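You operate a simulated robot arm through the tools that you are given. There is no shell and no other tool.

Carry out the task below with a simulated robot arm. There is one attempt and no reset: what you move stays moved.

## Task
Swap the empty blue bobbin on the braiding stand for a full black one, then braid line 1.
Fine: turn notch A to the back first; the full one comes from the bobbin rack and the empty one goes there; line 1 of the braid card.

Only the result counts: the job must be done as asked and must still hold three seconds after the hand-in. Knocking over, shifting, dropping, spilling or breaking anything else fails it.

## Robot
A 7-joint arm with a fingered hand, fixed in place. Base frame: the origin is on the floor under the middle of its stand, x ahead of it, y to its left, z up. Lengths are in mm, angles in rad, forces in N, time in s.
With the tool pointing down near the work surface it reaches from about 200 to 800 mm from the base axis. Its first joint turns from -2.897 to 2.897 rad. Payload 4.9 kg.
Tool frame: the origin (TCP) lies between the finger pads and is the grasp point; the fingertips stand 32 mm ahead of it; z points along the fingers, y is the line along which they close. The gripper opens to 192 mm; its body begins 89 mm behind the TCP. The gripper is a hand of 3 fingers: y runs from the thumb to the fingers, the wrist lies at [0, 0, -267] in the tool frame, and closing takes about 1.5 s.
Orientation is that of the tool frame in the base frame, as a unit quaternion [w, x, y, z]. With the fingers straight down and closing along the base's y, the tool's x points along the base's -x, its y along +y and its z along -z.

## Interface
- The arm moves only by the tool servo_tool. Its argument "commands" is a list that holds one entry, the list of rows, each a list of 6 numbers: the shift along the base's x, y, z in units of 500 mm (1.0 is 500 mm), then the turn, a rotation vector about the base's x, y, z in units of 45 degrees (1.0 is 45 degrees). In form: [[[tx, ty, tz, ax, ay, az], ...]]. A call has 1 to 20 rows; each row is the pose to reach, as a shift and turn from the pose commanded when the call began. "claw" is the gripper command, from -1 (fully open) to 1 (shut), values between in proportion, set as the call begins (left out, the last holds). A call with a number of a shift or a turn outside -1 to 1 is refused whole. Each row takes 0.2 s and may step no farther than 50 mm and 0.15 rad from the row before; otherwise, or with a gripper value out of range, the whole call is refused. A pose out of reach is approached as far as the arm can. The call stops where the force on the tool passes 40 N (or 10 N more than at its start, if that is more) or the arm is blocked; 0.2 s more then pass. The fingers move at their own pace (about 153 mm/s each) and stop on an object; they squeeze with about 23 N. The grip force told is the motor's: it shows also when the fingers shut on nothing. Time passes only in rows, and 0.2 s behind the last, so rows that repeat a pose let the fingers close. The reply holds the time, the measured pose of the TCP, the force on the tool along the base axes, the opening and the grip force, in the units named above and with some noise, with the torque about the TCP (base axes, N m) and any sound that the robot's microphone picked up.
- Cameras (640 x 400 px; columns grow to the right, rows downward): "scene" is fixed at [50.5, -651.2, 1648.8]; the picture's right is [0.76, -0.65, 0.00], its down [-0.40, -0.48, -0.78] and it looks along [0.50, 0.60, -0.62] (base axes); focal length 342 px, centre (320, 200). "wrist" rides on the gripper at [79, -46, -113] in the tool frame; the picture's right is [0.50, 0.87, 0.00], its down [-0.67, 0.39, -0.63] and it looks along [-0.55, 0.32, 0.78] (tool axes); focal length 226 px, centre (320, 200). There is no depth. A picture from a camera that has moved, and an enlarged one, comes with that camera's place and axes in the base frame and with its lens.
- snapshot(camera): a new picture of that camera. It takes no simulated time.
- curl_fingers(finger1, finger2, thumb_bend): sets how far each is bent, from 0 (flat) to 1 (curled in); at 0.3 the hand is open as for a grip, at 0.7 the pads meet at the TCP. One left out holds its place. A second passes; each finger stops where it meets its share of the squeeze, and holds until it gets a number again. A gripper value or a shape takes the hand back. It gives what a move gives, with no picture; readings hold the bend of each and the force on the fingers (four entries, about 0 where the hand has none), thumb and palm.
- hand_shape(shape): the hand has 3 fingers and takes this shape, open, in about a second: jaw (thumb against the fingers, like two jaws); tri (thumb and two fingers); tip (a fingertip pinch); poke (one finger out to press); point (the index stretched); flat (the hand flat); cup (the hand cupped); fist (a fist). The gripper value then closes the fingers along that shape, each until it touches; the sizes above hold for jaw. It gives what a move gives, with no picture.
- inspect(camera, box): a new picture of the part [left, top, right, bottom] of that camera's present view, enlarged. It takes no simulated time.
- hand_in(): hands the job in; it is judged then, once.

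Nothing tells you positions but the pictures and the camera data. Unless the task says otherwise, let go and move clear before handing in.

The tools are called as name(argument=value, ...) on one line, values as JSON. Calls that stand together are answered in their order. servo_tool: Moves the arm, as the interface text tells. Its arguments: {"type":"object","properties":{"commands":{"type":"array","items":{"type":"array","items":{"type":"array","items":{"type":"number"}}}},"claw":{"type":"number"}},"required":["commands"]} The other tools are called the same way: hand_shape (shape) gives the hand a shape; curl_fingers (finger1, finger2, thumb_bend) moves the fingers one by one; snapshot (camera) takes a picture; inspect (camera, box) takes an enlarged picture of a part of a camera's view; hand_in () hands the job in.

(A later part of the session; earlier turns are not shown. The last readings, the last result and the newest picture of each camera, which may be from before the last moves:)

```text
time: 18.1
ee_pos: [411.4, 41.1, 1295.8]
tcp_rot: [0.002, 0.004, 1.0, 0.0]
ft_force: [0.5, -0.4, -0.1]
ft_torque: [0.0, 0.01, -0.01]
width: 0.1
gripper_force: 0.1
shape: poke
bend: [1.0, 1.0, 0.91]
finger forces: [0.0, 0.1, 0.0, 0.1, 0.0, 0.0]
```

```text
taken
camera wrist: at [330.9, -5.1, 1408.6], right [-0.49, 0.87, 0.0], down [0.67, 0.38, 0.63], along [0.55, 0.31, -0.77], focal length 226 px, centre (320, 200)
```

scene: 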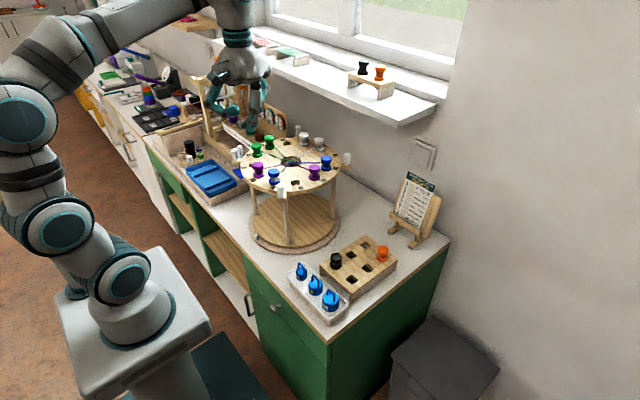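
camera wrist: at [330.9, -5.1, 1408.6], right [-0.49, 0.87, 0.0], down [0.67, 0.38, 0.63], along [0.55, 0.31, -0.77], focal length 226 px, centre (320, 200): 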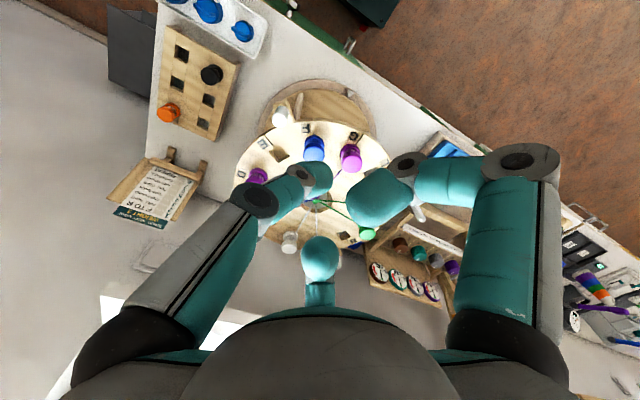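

Now I'll look closely at the rack, weights and empty blue bobbin to fix positions and heights for the grasp.

inspect(camera="wrist", box=[140, 0, 280, 150])

inspect(camera="scene", box=[280, 230, 400, 330])

inspect(camera="scene", box=[240, 150, 300, 200])

inspect(camera="wrist", box=[230, 80, 390, 240])

```text
2.67 times, centred on (210, 75) of wrist
camera zoom: at [330.9, -5.1, 1408.6], right [-0.49, 0.87, 0.0], down [0.67, 0.38, 0.63], along [0.55, 0.31, -0.77], focal length 603 px, centre (613, 533)
```

zoom: 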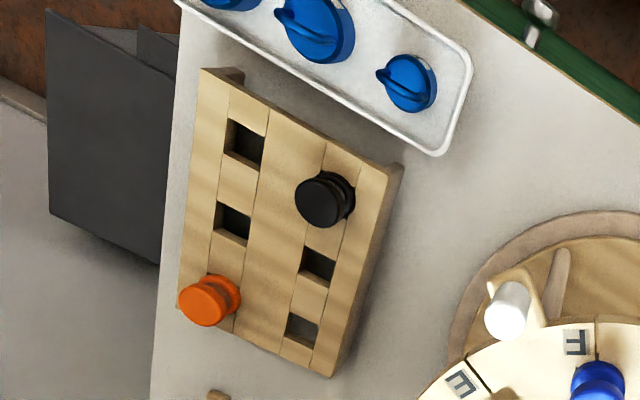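

```text
4.00 times, centred on (340, 280) of scene
camera zoom: at [50.5, -651.2, 1648.8], right [0.76, -0.65, 0.0], down [-0.4, -0.48, -0.78], along [0.5, 0.6, -0.62], focal length 1368 px, centre (240, -120)
```

zoom: 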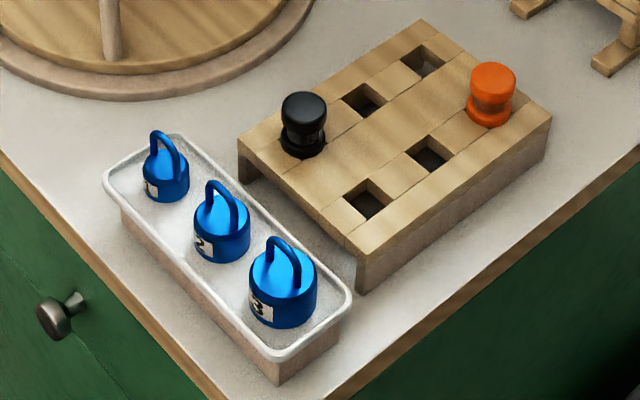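

```text
8.00 times, centred on (270, 175) of scene
camera zoom: at [50.5, -651.2, 1648.8], right [0.76, -0.65, 0.0], down [-0.4, -0.48, -0.78], along [0.5, 0.6, -0.62], focal length 2737 px, centre (720, 400)
```

zoom: 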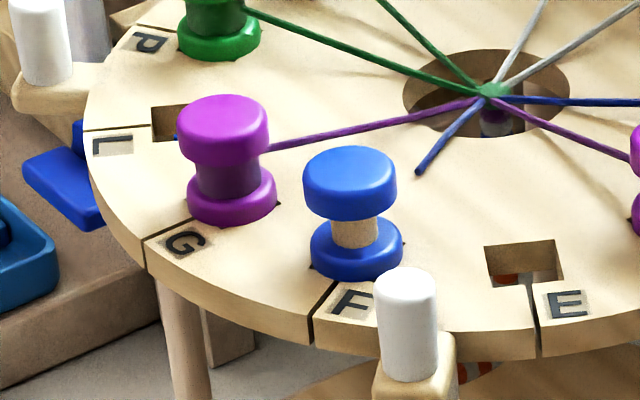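

```text
2.50 times, centred on (310, 160) of wrist
camera zoom: at [330.9, -5.1, 1408.6], right [-0.49, 0.87, 0.0], down [0.67, 0.38, 0.63], along [0.55, 0.31, -0.77], focal length 565 px, centre (345, 300)
```

zoom: 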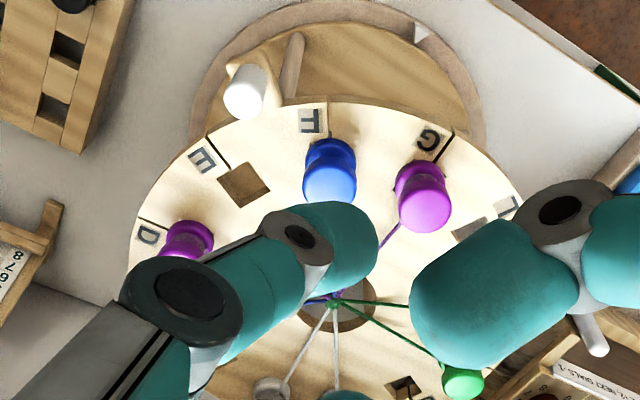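

The blue cap is near (478, 70) with its top near z 1100. I'll go back to the jaw shape with a moderate opening and hover over it, using the wrist camera (which looks at the TCP) to align.

hand_shape(shape="jaw")

servo_tool(commands=[[[0.03, 0.015, -0.02, 0, 0, 0.05], [0.07, 0.03, -0.06, 0, 0, 0.1], [0.11, 0.045, -0.1, 0, 0, 0.15], [0.1304, 0.0566, -0.14, 0, 0, 0.19], [0.1304, 0.0566, -0.16, 0, 0, 0.19], [0.1304, 0.0566, -0.16, 0, 0, 0.19]]], claw=0.167)

snapshot(camera="wrist")

inspect(camera="scene", box=[210, 60, 350, 210])

```text
time: 19.0
ee_pos: [411.7, 41.3, 1295.7]
tcp_rot: [0.001, 0.004, 1.0, 0.001]
ft_force: [0.4, 0.3, -0.8]
ft_torque: [-0.01, 0.01, -0.01]
width: 191.9
gripper_force: 0.1
shape: jaw
bend: [0.3, 0.3, 0.3]
finger forces: [0.0, 0.0, 0.0, 0.0, 0.0, 0.0]
```

```text
time: 20.4
ee_pos: [478.1, 68.9, 1216.6]
tcp_rot: [0.001, -0.07, 0.998, 0.001]
ft_force: [-1.0, 0.0, -0.6]
ft_torque: [-0.01, -0.02, -0.01]
width: 80.2
gripper_force: 0.0
shape: jaw
bend: [0.41, 0.41, 0.7]
finger forces: [0.0, 0.0, 0.0, 0.0, 0.0, 0.0]
```

```text
taken
camera wrist: at [405.0, 12.1, 1327.4], right [-0.62, 0.79, 0.0], down [0.61, 0.48, 0.63], along [0.5, 0.39, -0.77], focal length 226 px, centre (320, 200)
```

wrist: 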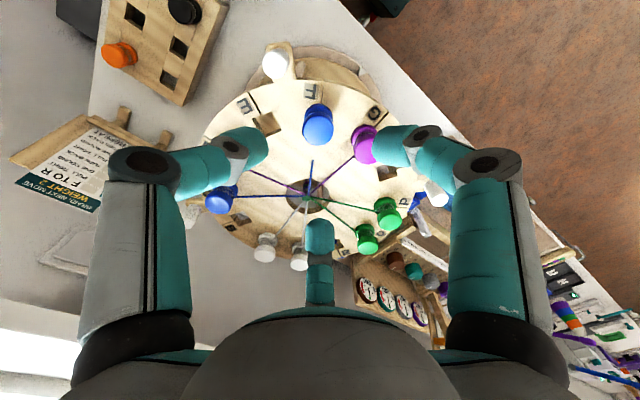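

```text
2.67 times, centred on (280, 135) of scene
camera zoom: at [50.5, -651.2, 1648.8], right [0.76, -0.65, 0.0], down [-0.4, -0.48, -0.78], along [0.5, 0.6, -0.62], focal length 912 px, centre (427, 373)
```

zoom: 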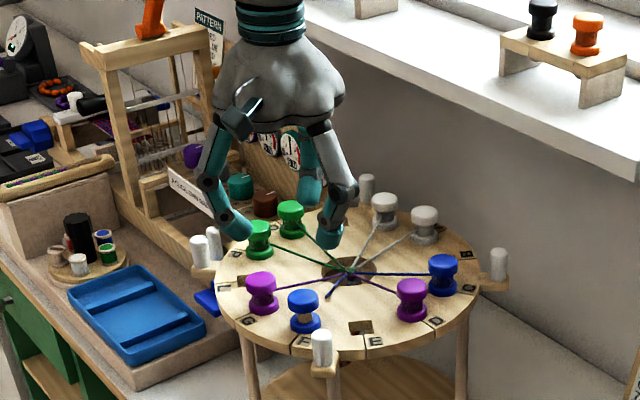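

inspect(camera="wrist", box=[260, 70, 400, 200])

```text
3.08 times, centred on (330, 135) of wrist
camera zoom: at [405.0, 12.1, 1327.4], right [-0.62, 0.79, 0.0], down [0.61, 0.48, 0.63], along [0.5, 0.39, -0.77], focal length 696 px, centre (289, 400)
```

zoom: 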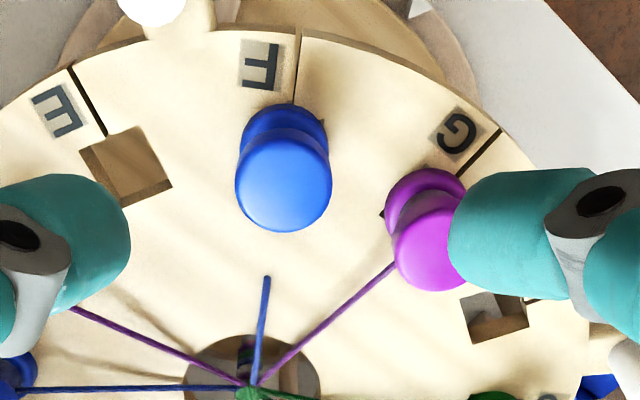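

The cap is nearly on the tool axis. I'll narrow the opening to 60 mm, yaw a bit more so the digits miss the handle peg and the threads, and descend partway to re-check.

servo_tool(commands=[[[0, 0, -0.02, 0, 0, 0.07], [0, 0, -0.06, 0, 0, 0.133], [0, 0, -0.1, 0, 0, 0.133], [0, 0, -0.13, 0, 0, 0.133], [0, 0, -0.13, 0, 0, 0.133]]], claw=0.375)

inspect(camera="wrist", box=[220, 70, 420, 260])

inspect(camera="scene", box=[220, 100, 340, 210])

```text
time: 21.6
ee_pos: [478.6, 70.4, 1151.1]
tcp_rot: [0.002, -0.121, 0.993, 0.002]
ft_force: [-0.9, 0.0, 0.6]
ft_torque: [0.03, 0.01, -0.01]
width: 60.4
gripper_force: 0.0
shape: jaw
bend: [0.47, 0.47, 0.7]
finger forces: [0.0, 0.1, 0.0, 0.1, 0.0, 0.0]
```

```text
2.11 times, centred on (320, 165) of wrist
camera zoom: at [412.2, 6.3, 1263.4], right [-0.7, 0.72, 0.0], down [0.56, 0.54, 0.63], along [0.46, 0.44, -0.77], focal length 476 px, centre (320, 274)
```

zoom: 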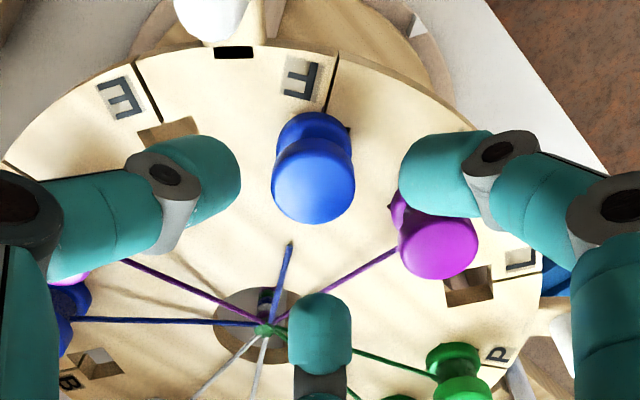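

```text
3.64 times, centred on (280, 155) of scene
camera zoom: at [50.5, -651.2, 1648.8], right [0.76, -0.65, 0.0], down [-0.4, -0.48, -0.78], along [0.5, 0.6, -0.62], focal length 1244 px, centre (466, 364)
```

zoom: 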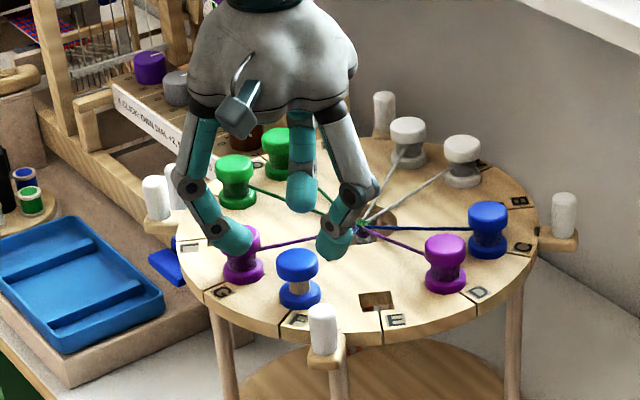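

servo_tool(commands=[[[0.003, -0.004, 0, 0, 0, 0], [0.003, -0.004, -0.03, 0, 0, 0], [0.003, -0.004, -0.06, 0, 0, 0], [0.003, -0.004, -0.08, 0, 0, 0], [0.003, -0.004, -0.094, 0, 0, 0]]])

inspect(camera="wrist", box=[220, 100, 420, 290])

inspect(camera="scene", box=[230, 130, 320, 210])

```text
time: 22.8
ee_pos: [478.1, 68.1, 1103.9]
tcp_rot: [0.002, -0.122, 0.993, 0.002]
ft_force: [-0.3, -1.2, -0.6]
ft_torque: [0.02, 0.01, 0.02]
width: 60.3
gripper_force: 0.1
shape: jaw
bend: [0.47, 0.47, 0.7]
finger forces: [0.0, 0.1, 0.0, 0.0, 0.0, 0.0]
```

```text
2.11 times, centred on (320, 195) of wrist
camera zoom: at [412.4, 3.0, 1217.1], right [-0.7, 0.72, 0.0], down [0.56, 0.54, 0.63], along [0.46, 0.44, -0.77], focal length 476 px, centre (320, 210)
```

zoom: 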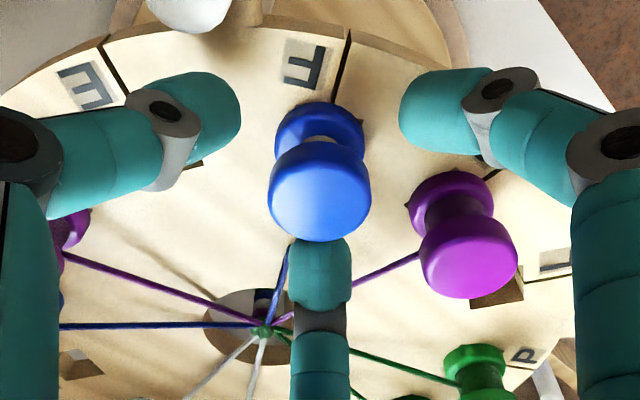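

```text
5.00 times, centred on (275, 170) of scene
camera zoom: at [50.5, -651.2, 1648.8], right [0.76, -0.65, 0.0], down [-0.4, -0.48, -0.78], along [0.5, 0.6, -0.62], focal length 1710 px, centre (545, 350)
```

zoom: 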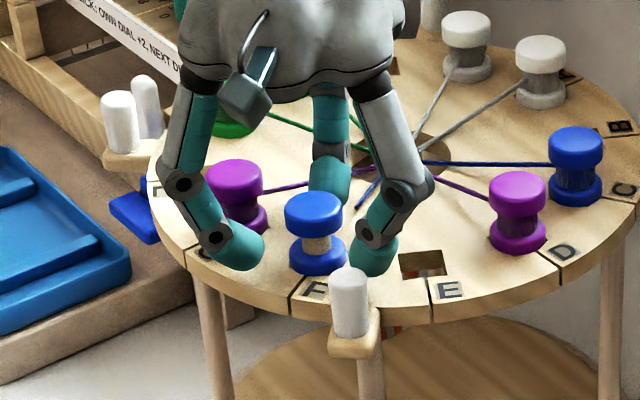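

The blue cap is centred on the tool axis. I'll lower 3 mm and close.

servo_tool(commands=[[[0, 0, -0.006, 0, 0, 0], [0, 0, -0.006, 0, 0, 0]]])

servo_tool(commands=[[[0, 0, 0, 0, 0, 0], [0, 0, 0, 0, 0, 0], [0, 0, 0, 0, 0, 0], [0, 0, 0, 0, 0, 0], [0, 0, 0, 0, 0, 0], [0, 0, 0, 0, 0, 0]]], claw=1.0)

inspect(camera="wrist", box=[220, 100, 420, 290])

inspect(camera="scene", box=[230, 130, 320, 210])

```text
time: 23.4
ee_pos: [479.2, 68.8, 1101.7]
tcp_rot: [0.001, -0.122, 0.993, 0.001]
ft_force: [-0.2, -0.4, -0.7]
ft_torque: [0.0, 0.03, -0.02]
width: 60.3
gripper_force: 0.0
shape: jaw
bend: [0.47, 0.47, 0.7]
finger forces: [0.0, 0.1, 0.1, 0.0, 0.0, 0.1]
```

```text
time: 24.8
ee_pos: [480.4, 68.4, 1102.0]
tcp_rot: [0.001, -0.122, 0.992, 0.001]
ft_force: [-0.2, -0.3, 1.8]
ft_torque: [0.02, -0.01, -0.04]
width: 18.9
gripper_force: 23.2
shape: jaw
bend: [0.74, 0.74, 0.67]
finger forces: [19.2, 22.3, 0.1, 0.0, 25.1, 0.1]
```

```text
2.11 times, centred on (320, 195) of wrist
camera zoom: at [412.9, 3.4, 1214.2], right [-0.7, 0.72, 0.0], down [0.56, 0.54, 0.63], along [0.46, 0.44, -0.77], focal length 476 px, centre (320, 210)
```

zoom: 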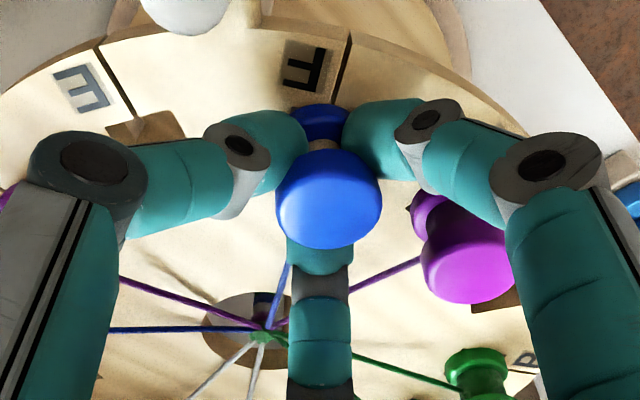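

```text
5.00 times, centred on (275, 170) of scene
camera zoom: at [50.5, -651.2, 1648.8], right [0.76, -0.65, 0.0], down [-0.4, -0.48, -0.78], along [0.5, 0.6, -0.62], focal length 1710 px, centre (545, 350)
```

zoom: 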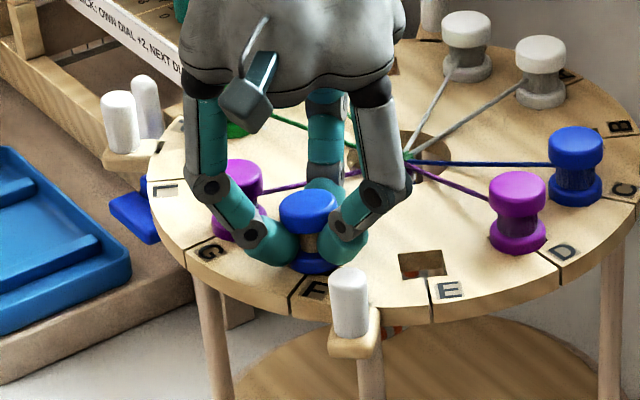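

The bobbin is held around its core under the cap with about 23 N. I'll lift it gently.

servo_tool(commands=[[[0, 0, 0.01, 0, 0, 0], [0, 0, 0.02, 0, 0, 0], [0, 0, 0.03, 0, 0, 0], [0, 0, 0.05, 0, 0, 0], [0, 0, 0.08, 0, 0, 0], [0, 0, 0.12, 0, 0, 0], [0, 0, 0.18, 0, 0, 0]]])

inspect(camera="wrist", box=[220, 80, 420, 290])

inspect(camera="scene", box=[220, 100, 340, 210])

```text
time: 26.4
ee_pos: [479.4, 70.1, 1189.4]
tcp_rot: [0.001, -0.121, 0.993, 0.0]
ft_force: [0.2, 0.3, -1.2]
ft_torque: [-0.02, 0.02, -0.01]
width: 18.6
gripper_force: 23.1
shape: jaw
bend: [0.74, 0.74, 0.67]
finger forces: [19.4, 22.0, 0.0, 0.0, 26.4, 0.1]
```

```text
1.90 times, centred on (320, 185) of wrist
camera zoom: at [412.7, 4.5, 1302.3], right [-0.7, 0.72, 0.0], down [0.56, 0.54, 0.63], along [0.45, 0.44, -0.77], focal length 431 px, centre (320, 229)
```

zoom: 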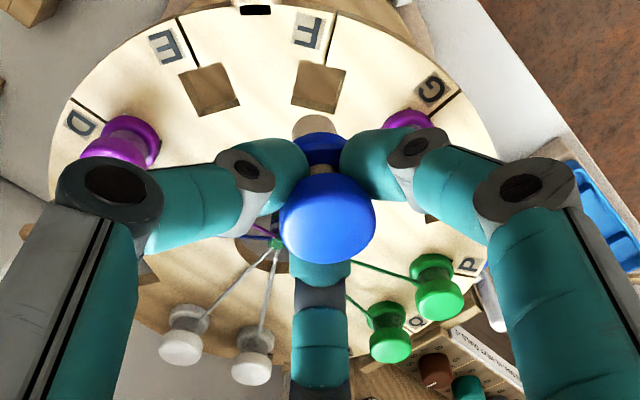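

```text
3.64 times, centred on (280, 155) of scene
camera zoom: at [50.5, -651.2, 1648.8], right [0.76, -0.65, 0.0], down [-0.4, -0.48, -0.78], along [0.5, 0.6, -0.62], focal length 1244 px, centre (466, 364)
```

zoom: 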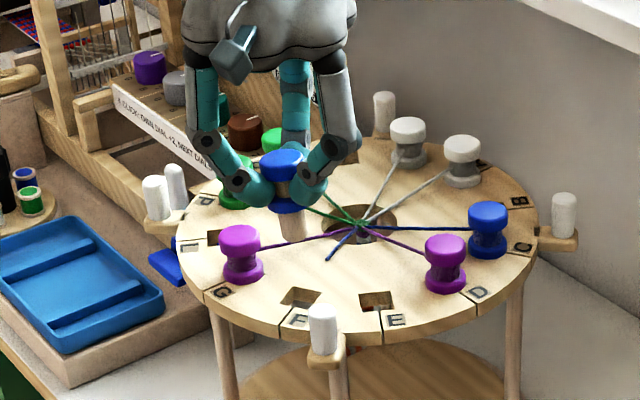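

The blue bobbin is free. I'll inspect its stem shape and the empty notch.

inspect(camera="scene", box=[275, 135, 320, 175])

inspect(camera="wrist", box=[280, 110, 370, 220])

```text
10.00 times, centred on (298, 155) of scene
camera zoom: at [50.5, -651.2, 1648.8], right [0.76, -0.65, 0.0], down [-0.4, -0.48, -0.78], along [0.5, 0.6, -0.62], focal length 3421 px, centre (545, 650)
```

zoom: 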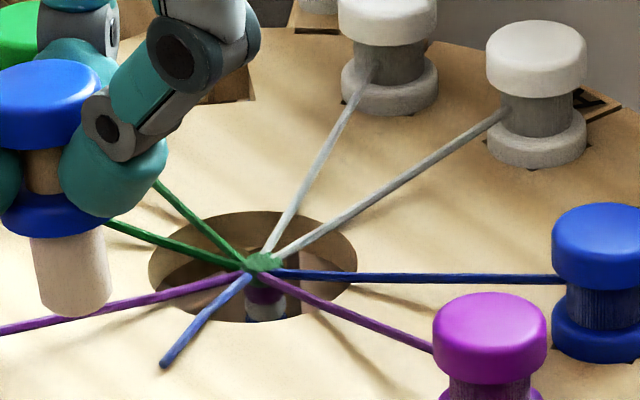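

```text
3.64 times, centred on (325, 165) of wrist
camera zoom: at [412.7, 4.5, 1302.3], right [-0.7, 0.72, 0.0], down [0.56, 0.54, 0.63], along [0.45, 0.44, -0.77], focal length 822 px, centre (302, 327)
```

zoom: 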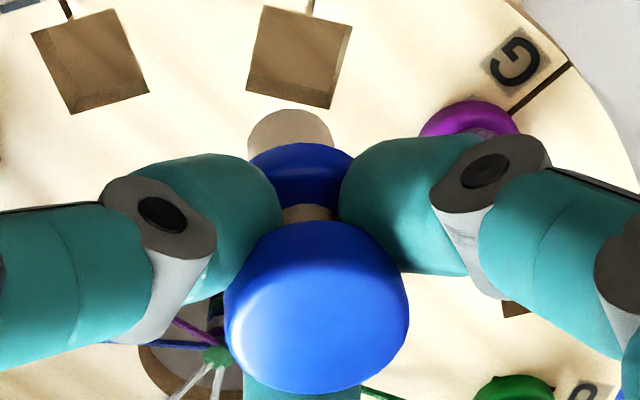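

The stem is a round peg, so orientation doesn't matter. The rack holes come out at x ≈ 524/588/652 and y ≈ -155/-225. I'll carry the empty blue to the free hole near (588, -225).

servo_tool(commands=[[[0, 0, 0.05, 0, 0, 0], [0.031, -0.084, 0.05, 0, 0, 0.05], [0.062, -0.167, 0.05, 0, 0, 0.1], [0.093, -0.251, 0.05, 0, 0, 0.15], [0.125, -0.335, 0.05, 0, 0, 0.2], [0.156, -0.419, 0.05, 0, 0, 0.25], [0.187, -0.502, 0.05, 0, 0, 0.3], [0.218, -0.586, 0.05, 0, 0, 0.356], [0.218, -0.586, -0.04, 0, 0, 0.356], [0.218, -0.586, -0.13, 0, 0, 0.356], [0.218, -0.586, -0.22, 0, 0, 0.356], [0.218, -0.586, -0.3, 0, 0, 0.356], [0.218, -0.586, -0.382, 0, 0, 0.356]]])

snapshot(camera="wrist")

inspect(camera="scene", box=[290, 170, 440, 300])

```text
time: 29.2
ee_pos: [589.9, -227.3, 1002.4]
tcp_rot: [0.002, -0.26, 0.966, 0.0]
ft_force: [1.1, 0.0, -0.7]
ft_torque: [-0.01, 0.03, -0.03]
width: 18.7
gripper_force: 23.3
shape: jaw
bend: [0.74, 0.74, 0.67]
finger forces: [19.2, 22.5, 0.0, 0.0, 28.3, 0.1]
```

```text
taken
camera wrist: at [544.0, -307.3, 1114.8], right [-0.87, 0.5, 0.0], down [0.38, 0.67, 0.63], along [0.32, 0.55, -0.77], focal length 226 px, centre (320, 200)
```

wrist: 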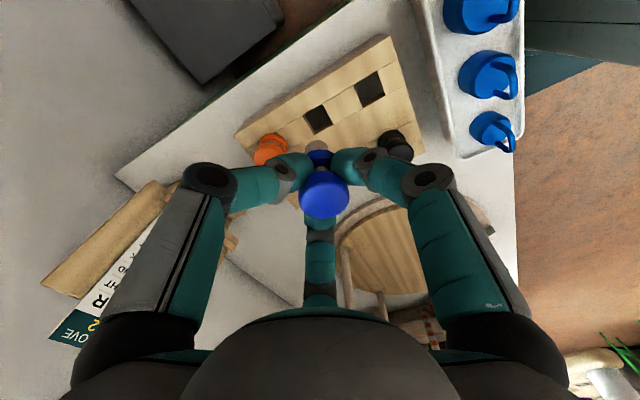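

```text
3.08 times, centred on (365, 235) of scene
camera zoom: at [50.5, -651.2, 1648.8], right [0.76, -0.65, 0.0], down [-0.4, -0.48, -0.78], along [0.5, 0.6, -0.62], focal length 1053 px, centre (182, 92)
```

zoom: 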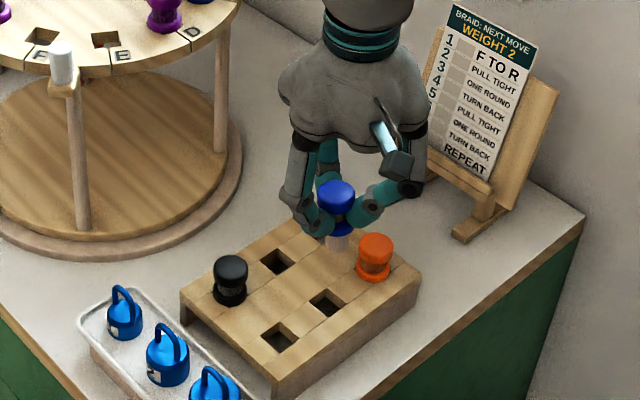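

inspect(camera="wrist", box=[250, 70, 410, 230])

inspect(camera="scene", box=[340, 200, 410, 270])

```text
2.50 times, centred on (330, 150) of wrist
camera zoom: at [544.0, -307.3, 1114.8], right [-0.87, 0.5, 0.0], down [0.38, 0.67, 0.63], along [0.32, 0.55, -0.77], focal length 565 px, centre (295, 325)
```

zoom: 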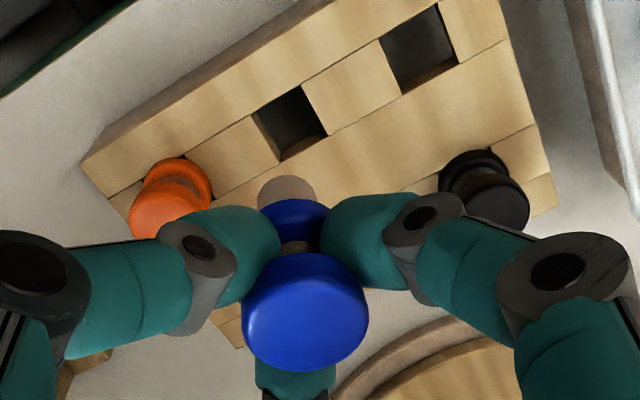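

```text
5.71 times, centred on (375, 235) of scene
camera zoom: at [50.5, -651.2, 1648.8], right [0.76, -0.65, 0.0], down [-0.4, -0.48, -0.78], along [0.5, 0.6, -0.62], focal length 1955 px, centre (6, 0)
```

zoom: 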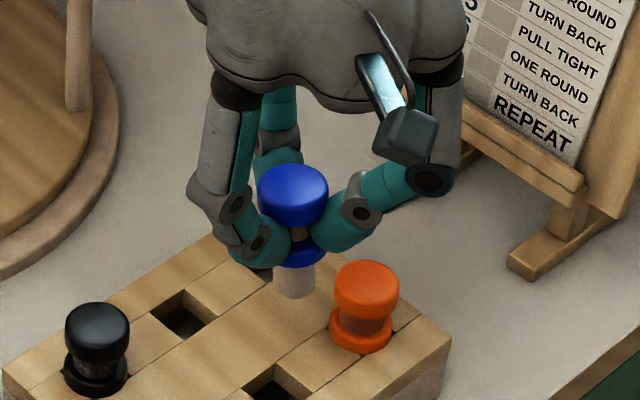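

The hole lies nearly under the tool axis, and the bobbin is held with a slight tilt of about 4°. I'll come down to just above the rack and re-check the alignment.

servo_tool(commands=[[[0.002, 0.004, -0.04, 0, 0, 0], [0.002, 0.004, -0.08, 0, 0, 0], [0.002, 0.004, -0.12, 0, 0, 0], [0.002, 0.004, -0.136, 0, 0, 0], [0.002, 0.004, -0.136, 0, 0, 0]]])

inspect(camera="wrist", box=[250, 90, 390, 230])

inspect(camera="scene", box=[340, 210, 410, 280])

```text
time: 30.4
ee_pos: [589.4, -222.7, 933.5]
tcp_rot: [0.002, -0.259, 0.966, 0.001]
ft_force: [-0.3, -0.2, -0.5]
ft_torque: [0.03, 0.01, -0.02]
width: 18.6
gripper_force: 22.5
shape: jaw
bend: [0.74, 0.74, 0.67]
finger forces: [19.1, 22.4, 0.0, 0.1, 28.3, 0.0]
```

```text
2.86 times, centred on (320, 160) of wrist
camera zoom: at [542.8, -304.2, 1045.6], right [-0.87, 0.5, 0.0], down [0.39, 0.67, 0.63], along [0.32, 0.55, -0.77], focal length 646 px, centre (320, 314)
```

zoom: 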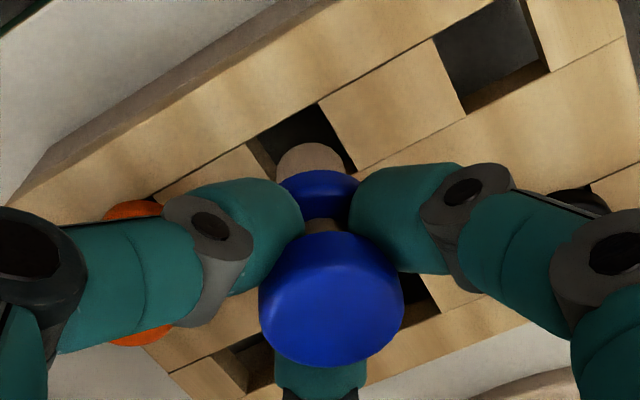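

```text
5.71 times, centred on (375, 245) of scene
camera zoom: at [50.5, -651.2, 1648.8], right [0.76, -0.65, 0.0], down [-0.4, -0.48, -0.78], along [0.5, 0.6, -0.62], focal length 1955 px, centre (6, -57)
```

zoom: 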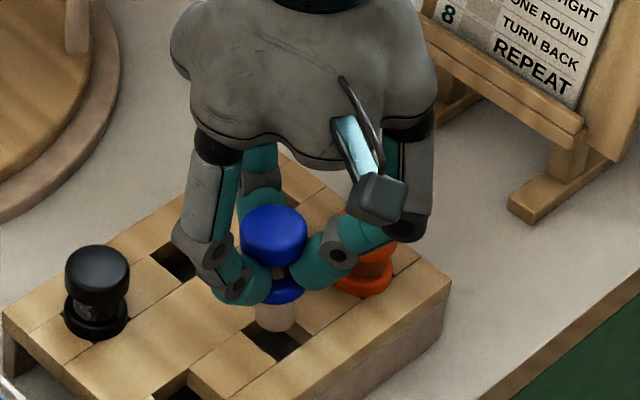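

inspect(camera="scene", box=[360, 235, 410, 285])

inspect(camera="wrist", box=[290, 110, 350, 160])

```text
8.00 times, centred on (385, 260) of scene
camera zoom: at [50.5, -651.2, 1648.8], right [0.76, -0.65, 0.0], down [-0.4, -0.48, -0.78], along [0.5, 0.6, -0.62], focal length 2737 px, centre (-200, -280)
```

zoom: 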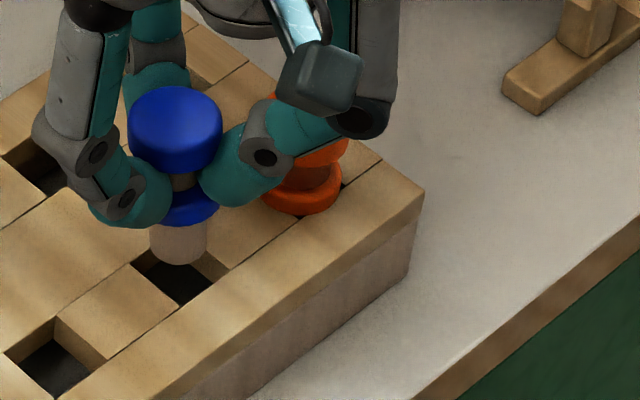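

```text
8.00 times, centred on (320, 135) of wrist
camera zoom: at [542.8, -304.2, 1045.6], right [-0.87, 0.5, 0.0], down [0.39, 0.67, 0.63], along [0.32, 0.55, -0.77], focal length 1808 px, centre (320, 720)
```

zoom: 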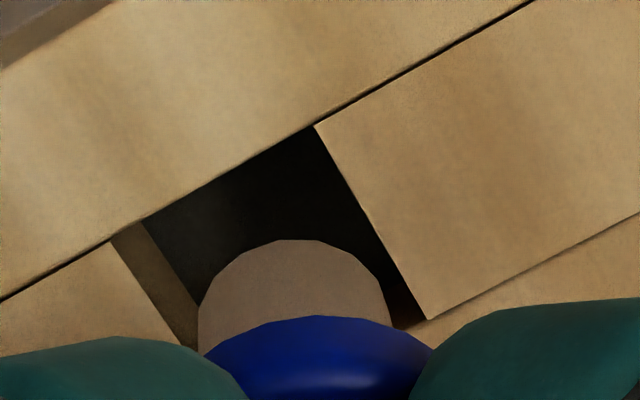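

servo_tool(commands=[[[0.0046, -0.001, 0, 0, 0, 0], [0.0046, -0.001, -0.015, 0, 0, 0], [0.0046, -0.001, -0.025, 0, 0, 0], [0.0046, -0.001, -0.033, 0, 0, 0]]])

inspect(camera="scene", box=[360, 235, 410, 285])

inspect(camera="wrist", box=[290, 110, 350, 160])

```text
time: 31.4
ee_pos: [592.6, -223.8, 915.4]
tcp_rot: [0.001, -0.26, 0.966, 0.002]
ft_force: [0.1, -0.3, -1.1]
ft_torque: [-0.02, -0.02, 0.0]
width: 18.7
gripper_force: 22.9
shape: jaw
bend: [0.74, 0.74, 0.67]
finger forces: [19.3, 22.4, 0.0, 0.1, 28.5, 0.0]
```

```text
8.00 times, centred on (385, 260) of scene
camera zoom: at [50.5, -651.2, 1648.8], right [0.76, -0.65, 0.0], down [-0.4, -0.48, -0.78], along [0.5, 0.6, -0.62], focal length 2737 px, centre (-200, -280)
```

zoom: 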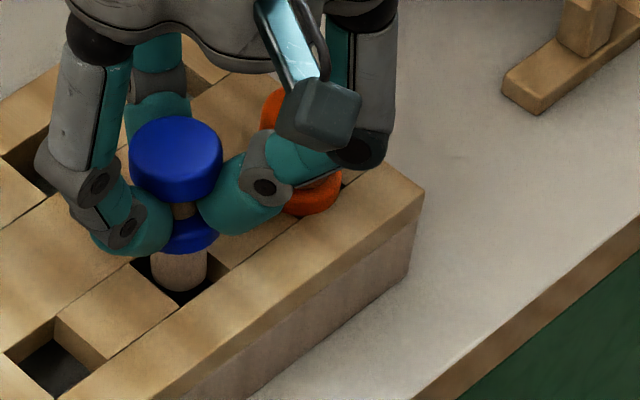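

```text
8.00 times, centred on (320, 135) of wrist
camera zoom: at [545.9, -303.7, 1027.6], right [-0.87, 0.5, 0.0], down [0.39, 0.67, 0.63], along [0.32, 0.55, -0.77], focal length 1808 px, centre (320, 720)
```

zoom: 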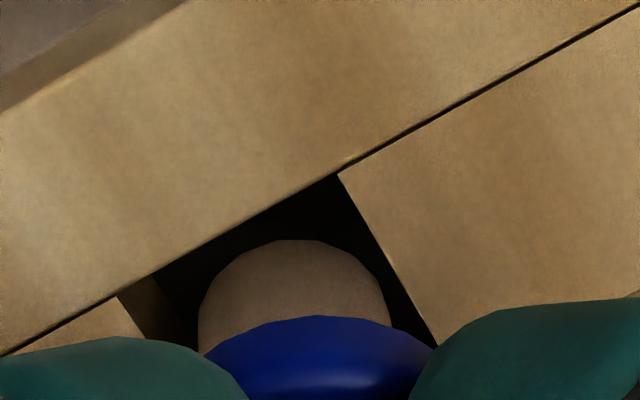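

The stem has entered the hole with no contact force. I'll lower further in small steps.

servo_tool(commands=[[[0.0016, 0.0012, -0.006, 0, 0, 0], [0.0016, 0.0012, -0.014, 0, 0, 0], [0.0016, 0.0012, -0.022, 0, 0, 0], [0.0016, 0.0012, -0.028, 0, 0, 0]]])

inspect(camera="scene", box=[360, 235, 410, 285])

inspect(camera="wrist", box=[290, 110, 350, 160])

```text
time: 32.4
ee_pos: [592.8, -222.7, 900.2]
tcp_rot: [0.001, -0.26, 0.966, 0.001]
ft_force: [0.0, -0.6, 0.0]
ft_torque: [0.01, 0.01, 0.01]
width: 18.7
gripper_force: 23.1
shape: jaw
bend: [0.74, 0.74, 0.67]
finger forces: [19.4, 22.4, 0.1, 0.0, 28.5, 0.0]
```

```text
8.00 times, centred on (385, 260) of scene
camera zoom: at [50.5, -651.2, 1648.8], right [0.76, -0.65, 0.0], down [-0.4, -0.48, -0.78], along [0.5, 0.6, -0.62], focal length 2737 px, centre (-200, -280)
```

zoom: 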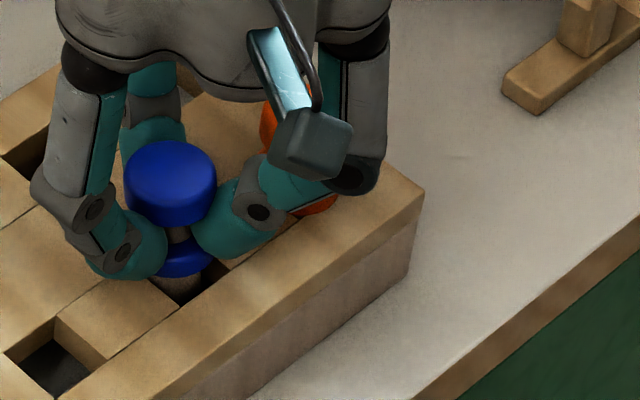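

```text
8.00 times, centred on (320, 135) of wrist
camera zoom: at [545.9, -302.5, 1013.5], right [-0.87, 0.5, 0.0], down [0.39, 0.67, 0.63], along [0.32, 0.55, -0.77], focal length 1808 px, centre (320, 720)
```

zoom: 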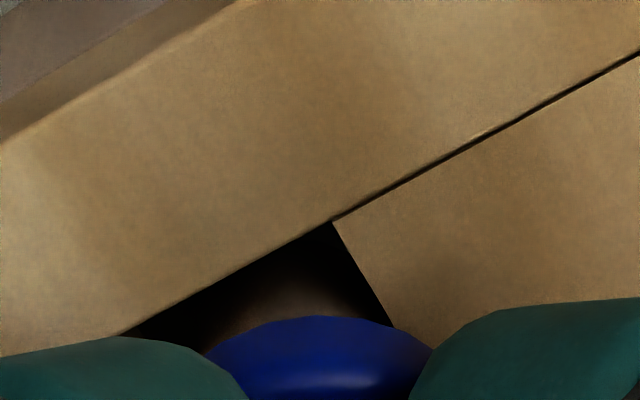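

servo_tool(commands=[[[0, 0, -0.004, 0, 0, 0], [0, 0, -0.008, 0, 0, 0]]])

inspect(camera="wrist", box=[270, 110, 370, 190])

inspect(camera="scene", box=[360, 235, 410, 285])

```text
time: 33.0
ee_pos: [593.1, -221.3, 895.2]
tcp_rot: [0.001, -0.259, 0.966, 0.001]
ft_force: [0.3, -0.1, -1.2]
ft_torque: [-0.01, -0.02, 0.01]
width: 18.9
gripper_force: 23.5
shape: jaw
bend: [0.74, 0.74, 0.67]
finger forces: [19.3, 22.5, 0.1, 0.0, 28.4, 0.0]
```

```text
5.00 times, centred on (320, 150) of wrist
camera zoom: at [546.2, -302.4, 1009.3], right [-0.87, 0.5, 0.0], down [0.39, 0.67, 0.63], along [0.32, 0.55, -0.77], focal length 1130 px, centre (320, 450)
```

zoom: 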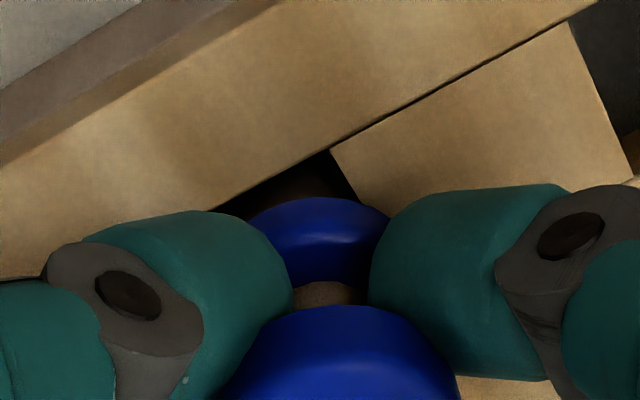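

```text
8.00 times, centred on (385, 260) of scene
camera zoom: at [50.5, -651.2, 1648.8], right [0.76, -0.65, 0.0], down [-0.4, -0.48, -0.78], along [0.5, 0.6, -0.62], focal length 2737 px, centre (-200, -280)
```

zoom: 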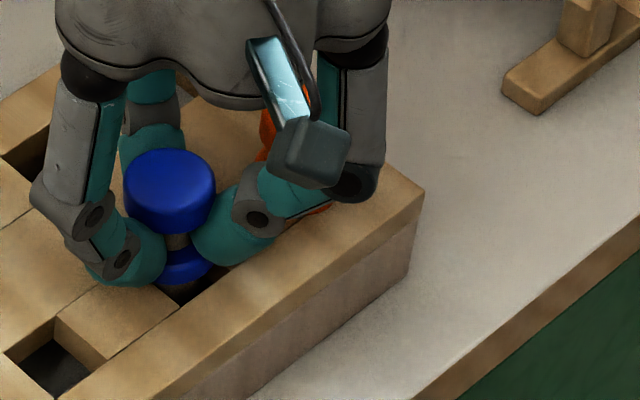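

servo_tool(commands=[[[0, 0, -0.004, 0, 0, 0], [0, 0, -0.007, 0, 0, 0]]])

inspect(camera="scene", box=[365, 240, 405, 280])

```text
time: 33.6
ee_pos: [592.2, -222.2, 893.3]
tcp_rot: [0.002, -0.259, 0.966, 0.001]
ft_force: [-1.1, -1.4, -0.9]
ft_torque: [0.01, 0.0, 0.02]
width: 18.9
gripper_force: 23.0
shape: jaw
bend: [0.74, 0.74, 0.67]
finger forces: [19.4, 22.5, 0.0, 0.1, 28.5, 0.0]
```

```text
10.00 times, centred on (385, 260) of scene
camera zoom: at [50.5, -651.2, 1648.8], right [0.76, -0.65, 0.0], down [-0.4, -0.48, -0.78], along [0.5, 0.6, -0.62], focal length 3421 px, centre (-330, -400)
```

zoom: 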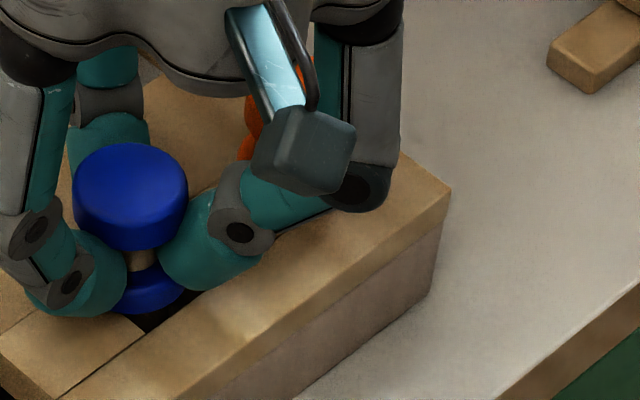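

servo_tool(commands=[[[0, 0, -0.003, 0, 0, 0], [0, 0, -0.006, 0, 0, 0]]])

inspect(camera="scene", box=[365, 240, 405, 280])

```text
time: 34.2
ee_pos: [593.0, -222.9, 890.6]
tcp_rot: [0.001, -0.259, 0.966, 0.001]
ft_force: [-1.5, 1.6, 6.1]
ft_torque: [0.18, 0.13, 0.02]
width: 18.8
gripper_force: 22.6
shape: jaw
bend: [0.74, 0.74, 0.67]
finger forces: [22.4, 24.1, 0.0, 0.0, 28.1, 0.0]
```

```text
10.00 times, centred on (385, 260) of scene
camera zoom: at [50.5, -651.2, 1648.8], right [0.76, -0.65, 0.0], down [-0.4, -0.48, -0.78], along [0.5, 0.6, -0.62], focal length 3421 px, centre (-330, -400)
```

zoom: 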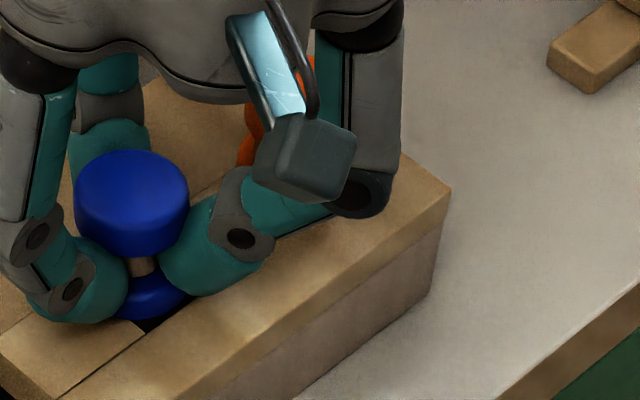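

Light contact of about 6 N shows the flange meeting the rack. I'll release with a modest opening.

servo_tool(commands=[[[0, 0, 0, 0, 0, 0], [0, 0, 0, 0, 0, 0], [0, 0, 0, 0, 0, 0], [0, 0, 0, 0, 0, 0]]], claw=0.33)

inspect(camera="scene", box=[365, 240, 405, 280])

inspect(camera="wrist", box=[220, 90, 420, 260])

```text
time: 35.2
ee_pos: [593.3, -221.4, 889.5]
tcp_rot: [0.002, -0.259, 0.966, 0.001]
ft_force: [0.9, 0.5, 0.9]
ft_torque: [-0.03, 0.02, 0.04]
width: 64.0
gripper_force: 0.1
shape: jaw
bend: [0.45, 0.45, 0.7]
finger forces: [0.0, 0.0, 0.0, 0.0, 0.0, 0.1]
```

```text
10.00 times, centred on (385, 260) of scene
camera zoom: at [50.5, -651.2, 1648.8], right [0.76, -0.65, 0.0], down [-0.4, -0.48, -0.78], along [0.5, 0.6, -0.62], focal length 3421 px, centre (-330, -400)
```

zoom: 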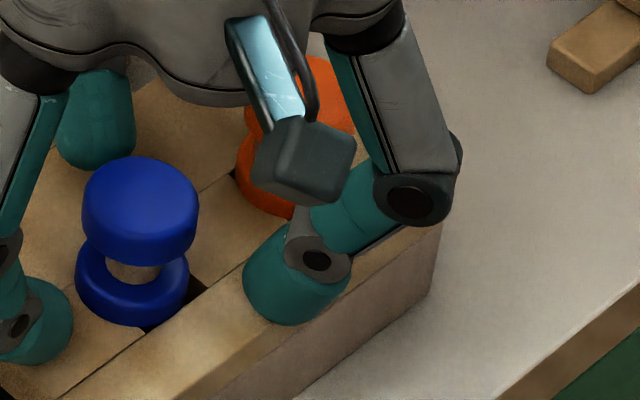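

```text
2.35 times, centred on (320, 175) of wrist
camera zoom: at [545.9, -302.8, 1002.7], right [-0.87, 0.5, 0.0], down [0.39, 0.67, 0.63], along [0.32, 0.55, -0.77], focal length 532 px, centre (320, 259)
```

zoom: 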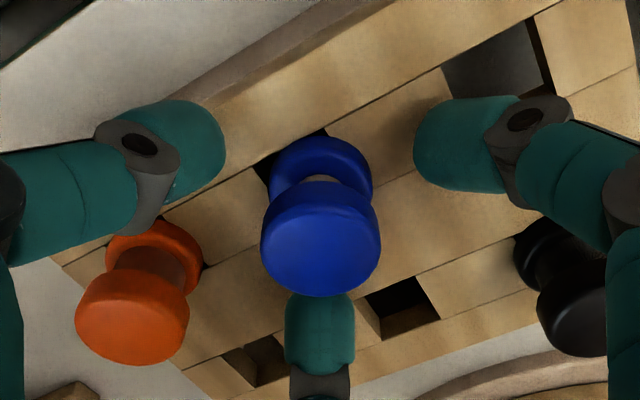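

The blue bobbin stands upright in the rack hole. I'll lift straight up and verify it stays.

servo_tool(commands=[[[0, 0, 0.02, 0, 0, 0], [0, 0, 0.06, 0, 0, 0], [0, 0, 0.12, 0, 0, 0], [0, 0, 0.2, 0, 0, 0], [0, 0, 0.26, 0, 0, 0]]])

inspect(camera="scene", box=[310, 210, 420, 300])

snapshot(camera="wrist")

```text
time: 36.4
ee_pos: [592.1, -221.2, 1019.3]
tcp_rot: [0.001, -0.259, 0.966, 0.001]
ft_force: [-0.5, -0.7, -1.0]
ft_torque: [0.03, -0.01, 0.01]
width: 64.0
gripper_force: 0.1
shape: jaw
bend: [0.45, 0.45, 0.7]
finger forces: [0.0, 0.1, 0.0, 0.0, 0.1, 0.0]
```

```text
4.44 times, centred on (365, 255) of scene
camera zoom: at [50.5, -651.2, 1648.8], right [0.76, -0.65, 0.0], down [-0.4, -0.48, -0.78], along [0.5, 0.6, -0.62], focal length 1520 px, centre (120, -44)
```

zoom: 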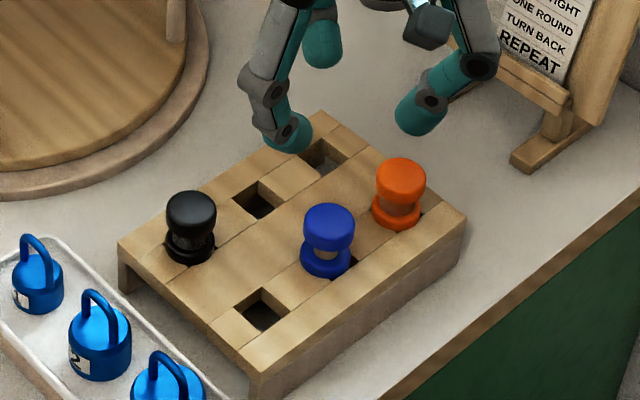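

```text
taken
camera wrist: at [546.0, -301.2, 1133.3], right [-0.87, 0.5, 0.0], down [0.39, 0.67, 0.63], along [0.32, 0.55, -0.77], focal length 226 px, centre (320, 200)
```

wrist: 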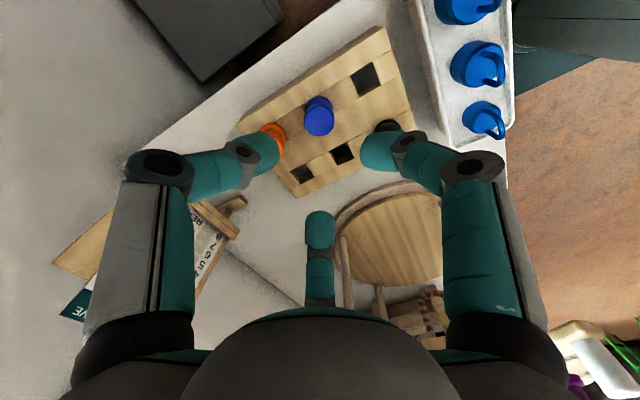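

The empty blue is seated in the rack. Next I'll hover over the black bobbin near (524, -155), turning the hand so its digits avoid the weights tray.

servo_tool(commands=[[[-0.035, 0.035, 0, 0, 0, -0.18], [-0.07, 0.07, 0, 0, 0, -0.36], [-0.105, 0.105, 0, 0, 0, -0.54], [-0.139, 0.138, 0, 0, 0, -0.7]]])

servo_tool(commands=[[[0, 0, -0.01, 0, 0, -0.17], [0, 0, -0.02, 0, 0, -0.34], [0, 0, -0.03, 0, 0, -0.51], [0, 0, -0.042, 0, 0, -0.633], [0, 0, -0.042, 0, 0, -0.633]]])

snapshot(camera="wrist")

inspect(camera="scene", box=[280, 180, 400, 300])

```text
time: 37.4
ee_pos: [523.7, -153.1, 1018.4]
tcp_rot: [0.001, 0.014, 1.0, 0.001]
ft_force: [-1.0, 0.1, 0.4]
ft_torque: [-0.02, 0.0, 0.0]
width: 64.1
gripper_force: 0.1
shape: jaw
bend: [0.45, 0.45, 0.7]
finger forces: [0.0, 0.1, 0.0, 0.0, 0.0, 0.0]
```

```text
time: 38.6
ee_pos: [523.9, -152.7, 1000.2]
tcp_rot: [0.002, 0.259, 0.966, 0.001]
ft_force: [-0.5, 1.6, 0.6]
ft_torque: [-0.05, -0.03, 0.03]
width: 64.2
gripper_force: 0.1
shape: jaw
bend: [0.45, 0.45, 0.7]
finger forces: [0.0, 0.1, 0.0, 0.1, 0.1, 0.1]
```

```text
taken
camera wrist: at [431.3, -153.8, 1112.8], right [0.0, 1.0, 0.0], down [0.77, 0.0, 0.63], along [0.63, 0.0, -0.77], focal length 226 px, centre (320, 200)
```

wrist: 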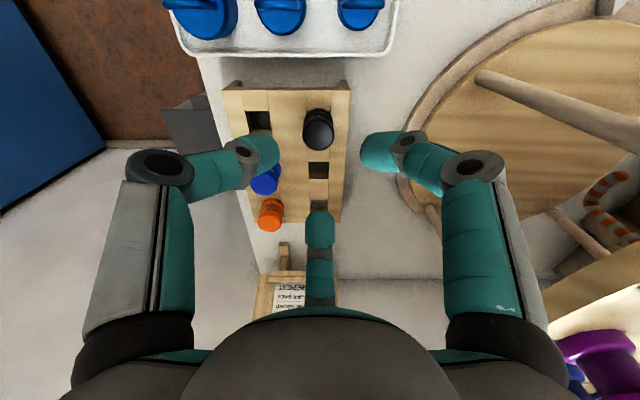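

```text
3.33 times, centred on (340, 240) of scene
camera zoom: at [50.5, -651.2, 1648.8], right [0.76, -0.65, 0.0], down [-0.4, -0.48, -0.78], along [0.5, 0.6, -0.62], focal length 1140 px, centre (253, 67)
```

zoom: 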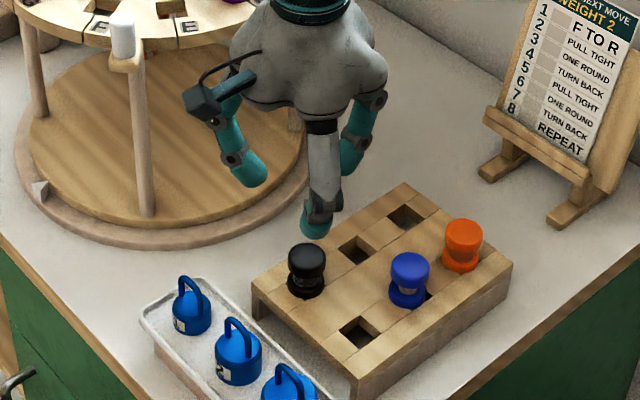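

inspect(camera="wrist", box=[260, 80, 380, 200])

inspect(camera="wrist", box=[220, 0, 420, 120])

```text
3.33 times, centred on (320, 140) of wrist
camera zoom: at [431.3, -153.8, 1112.8], right [0.0, 1.0, 0.0], down [0.77, 0.0, 0.63], along [0.63, 0.0, -0.77], focal length 754 px, centre (320, 400)
```

zoom: 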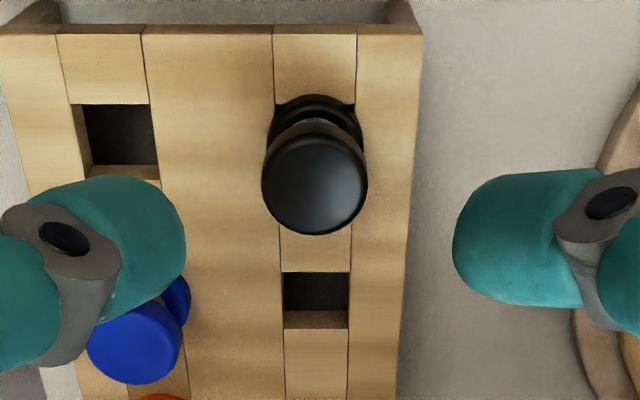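

```text
3.20 times, centred on (320, 60) of wrist
camera zoom: at [431.3, -153.8, 1112.8], right [0.0, 1.0, 0.0], down [0.77, 0.0, 0.63], along [0.63, 0.0, -0.77], focal length 723 px, centre (320, 648)
```

zoom: 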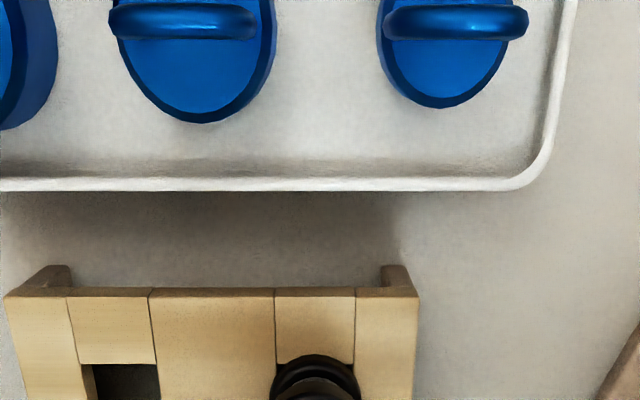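

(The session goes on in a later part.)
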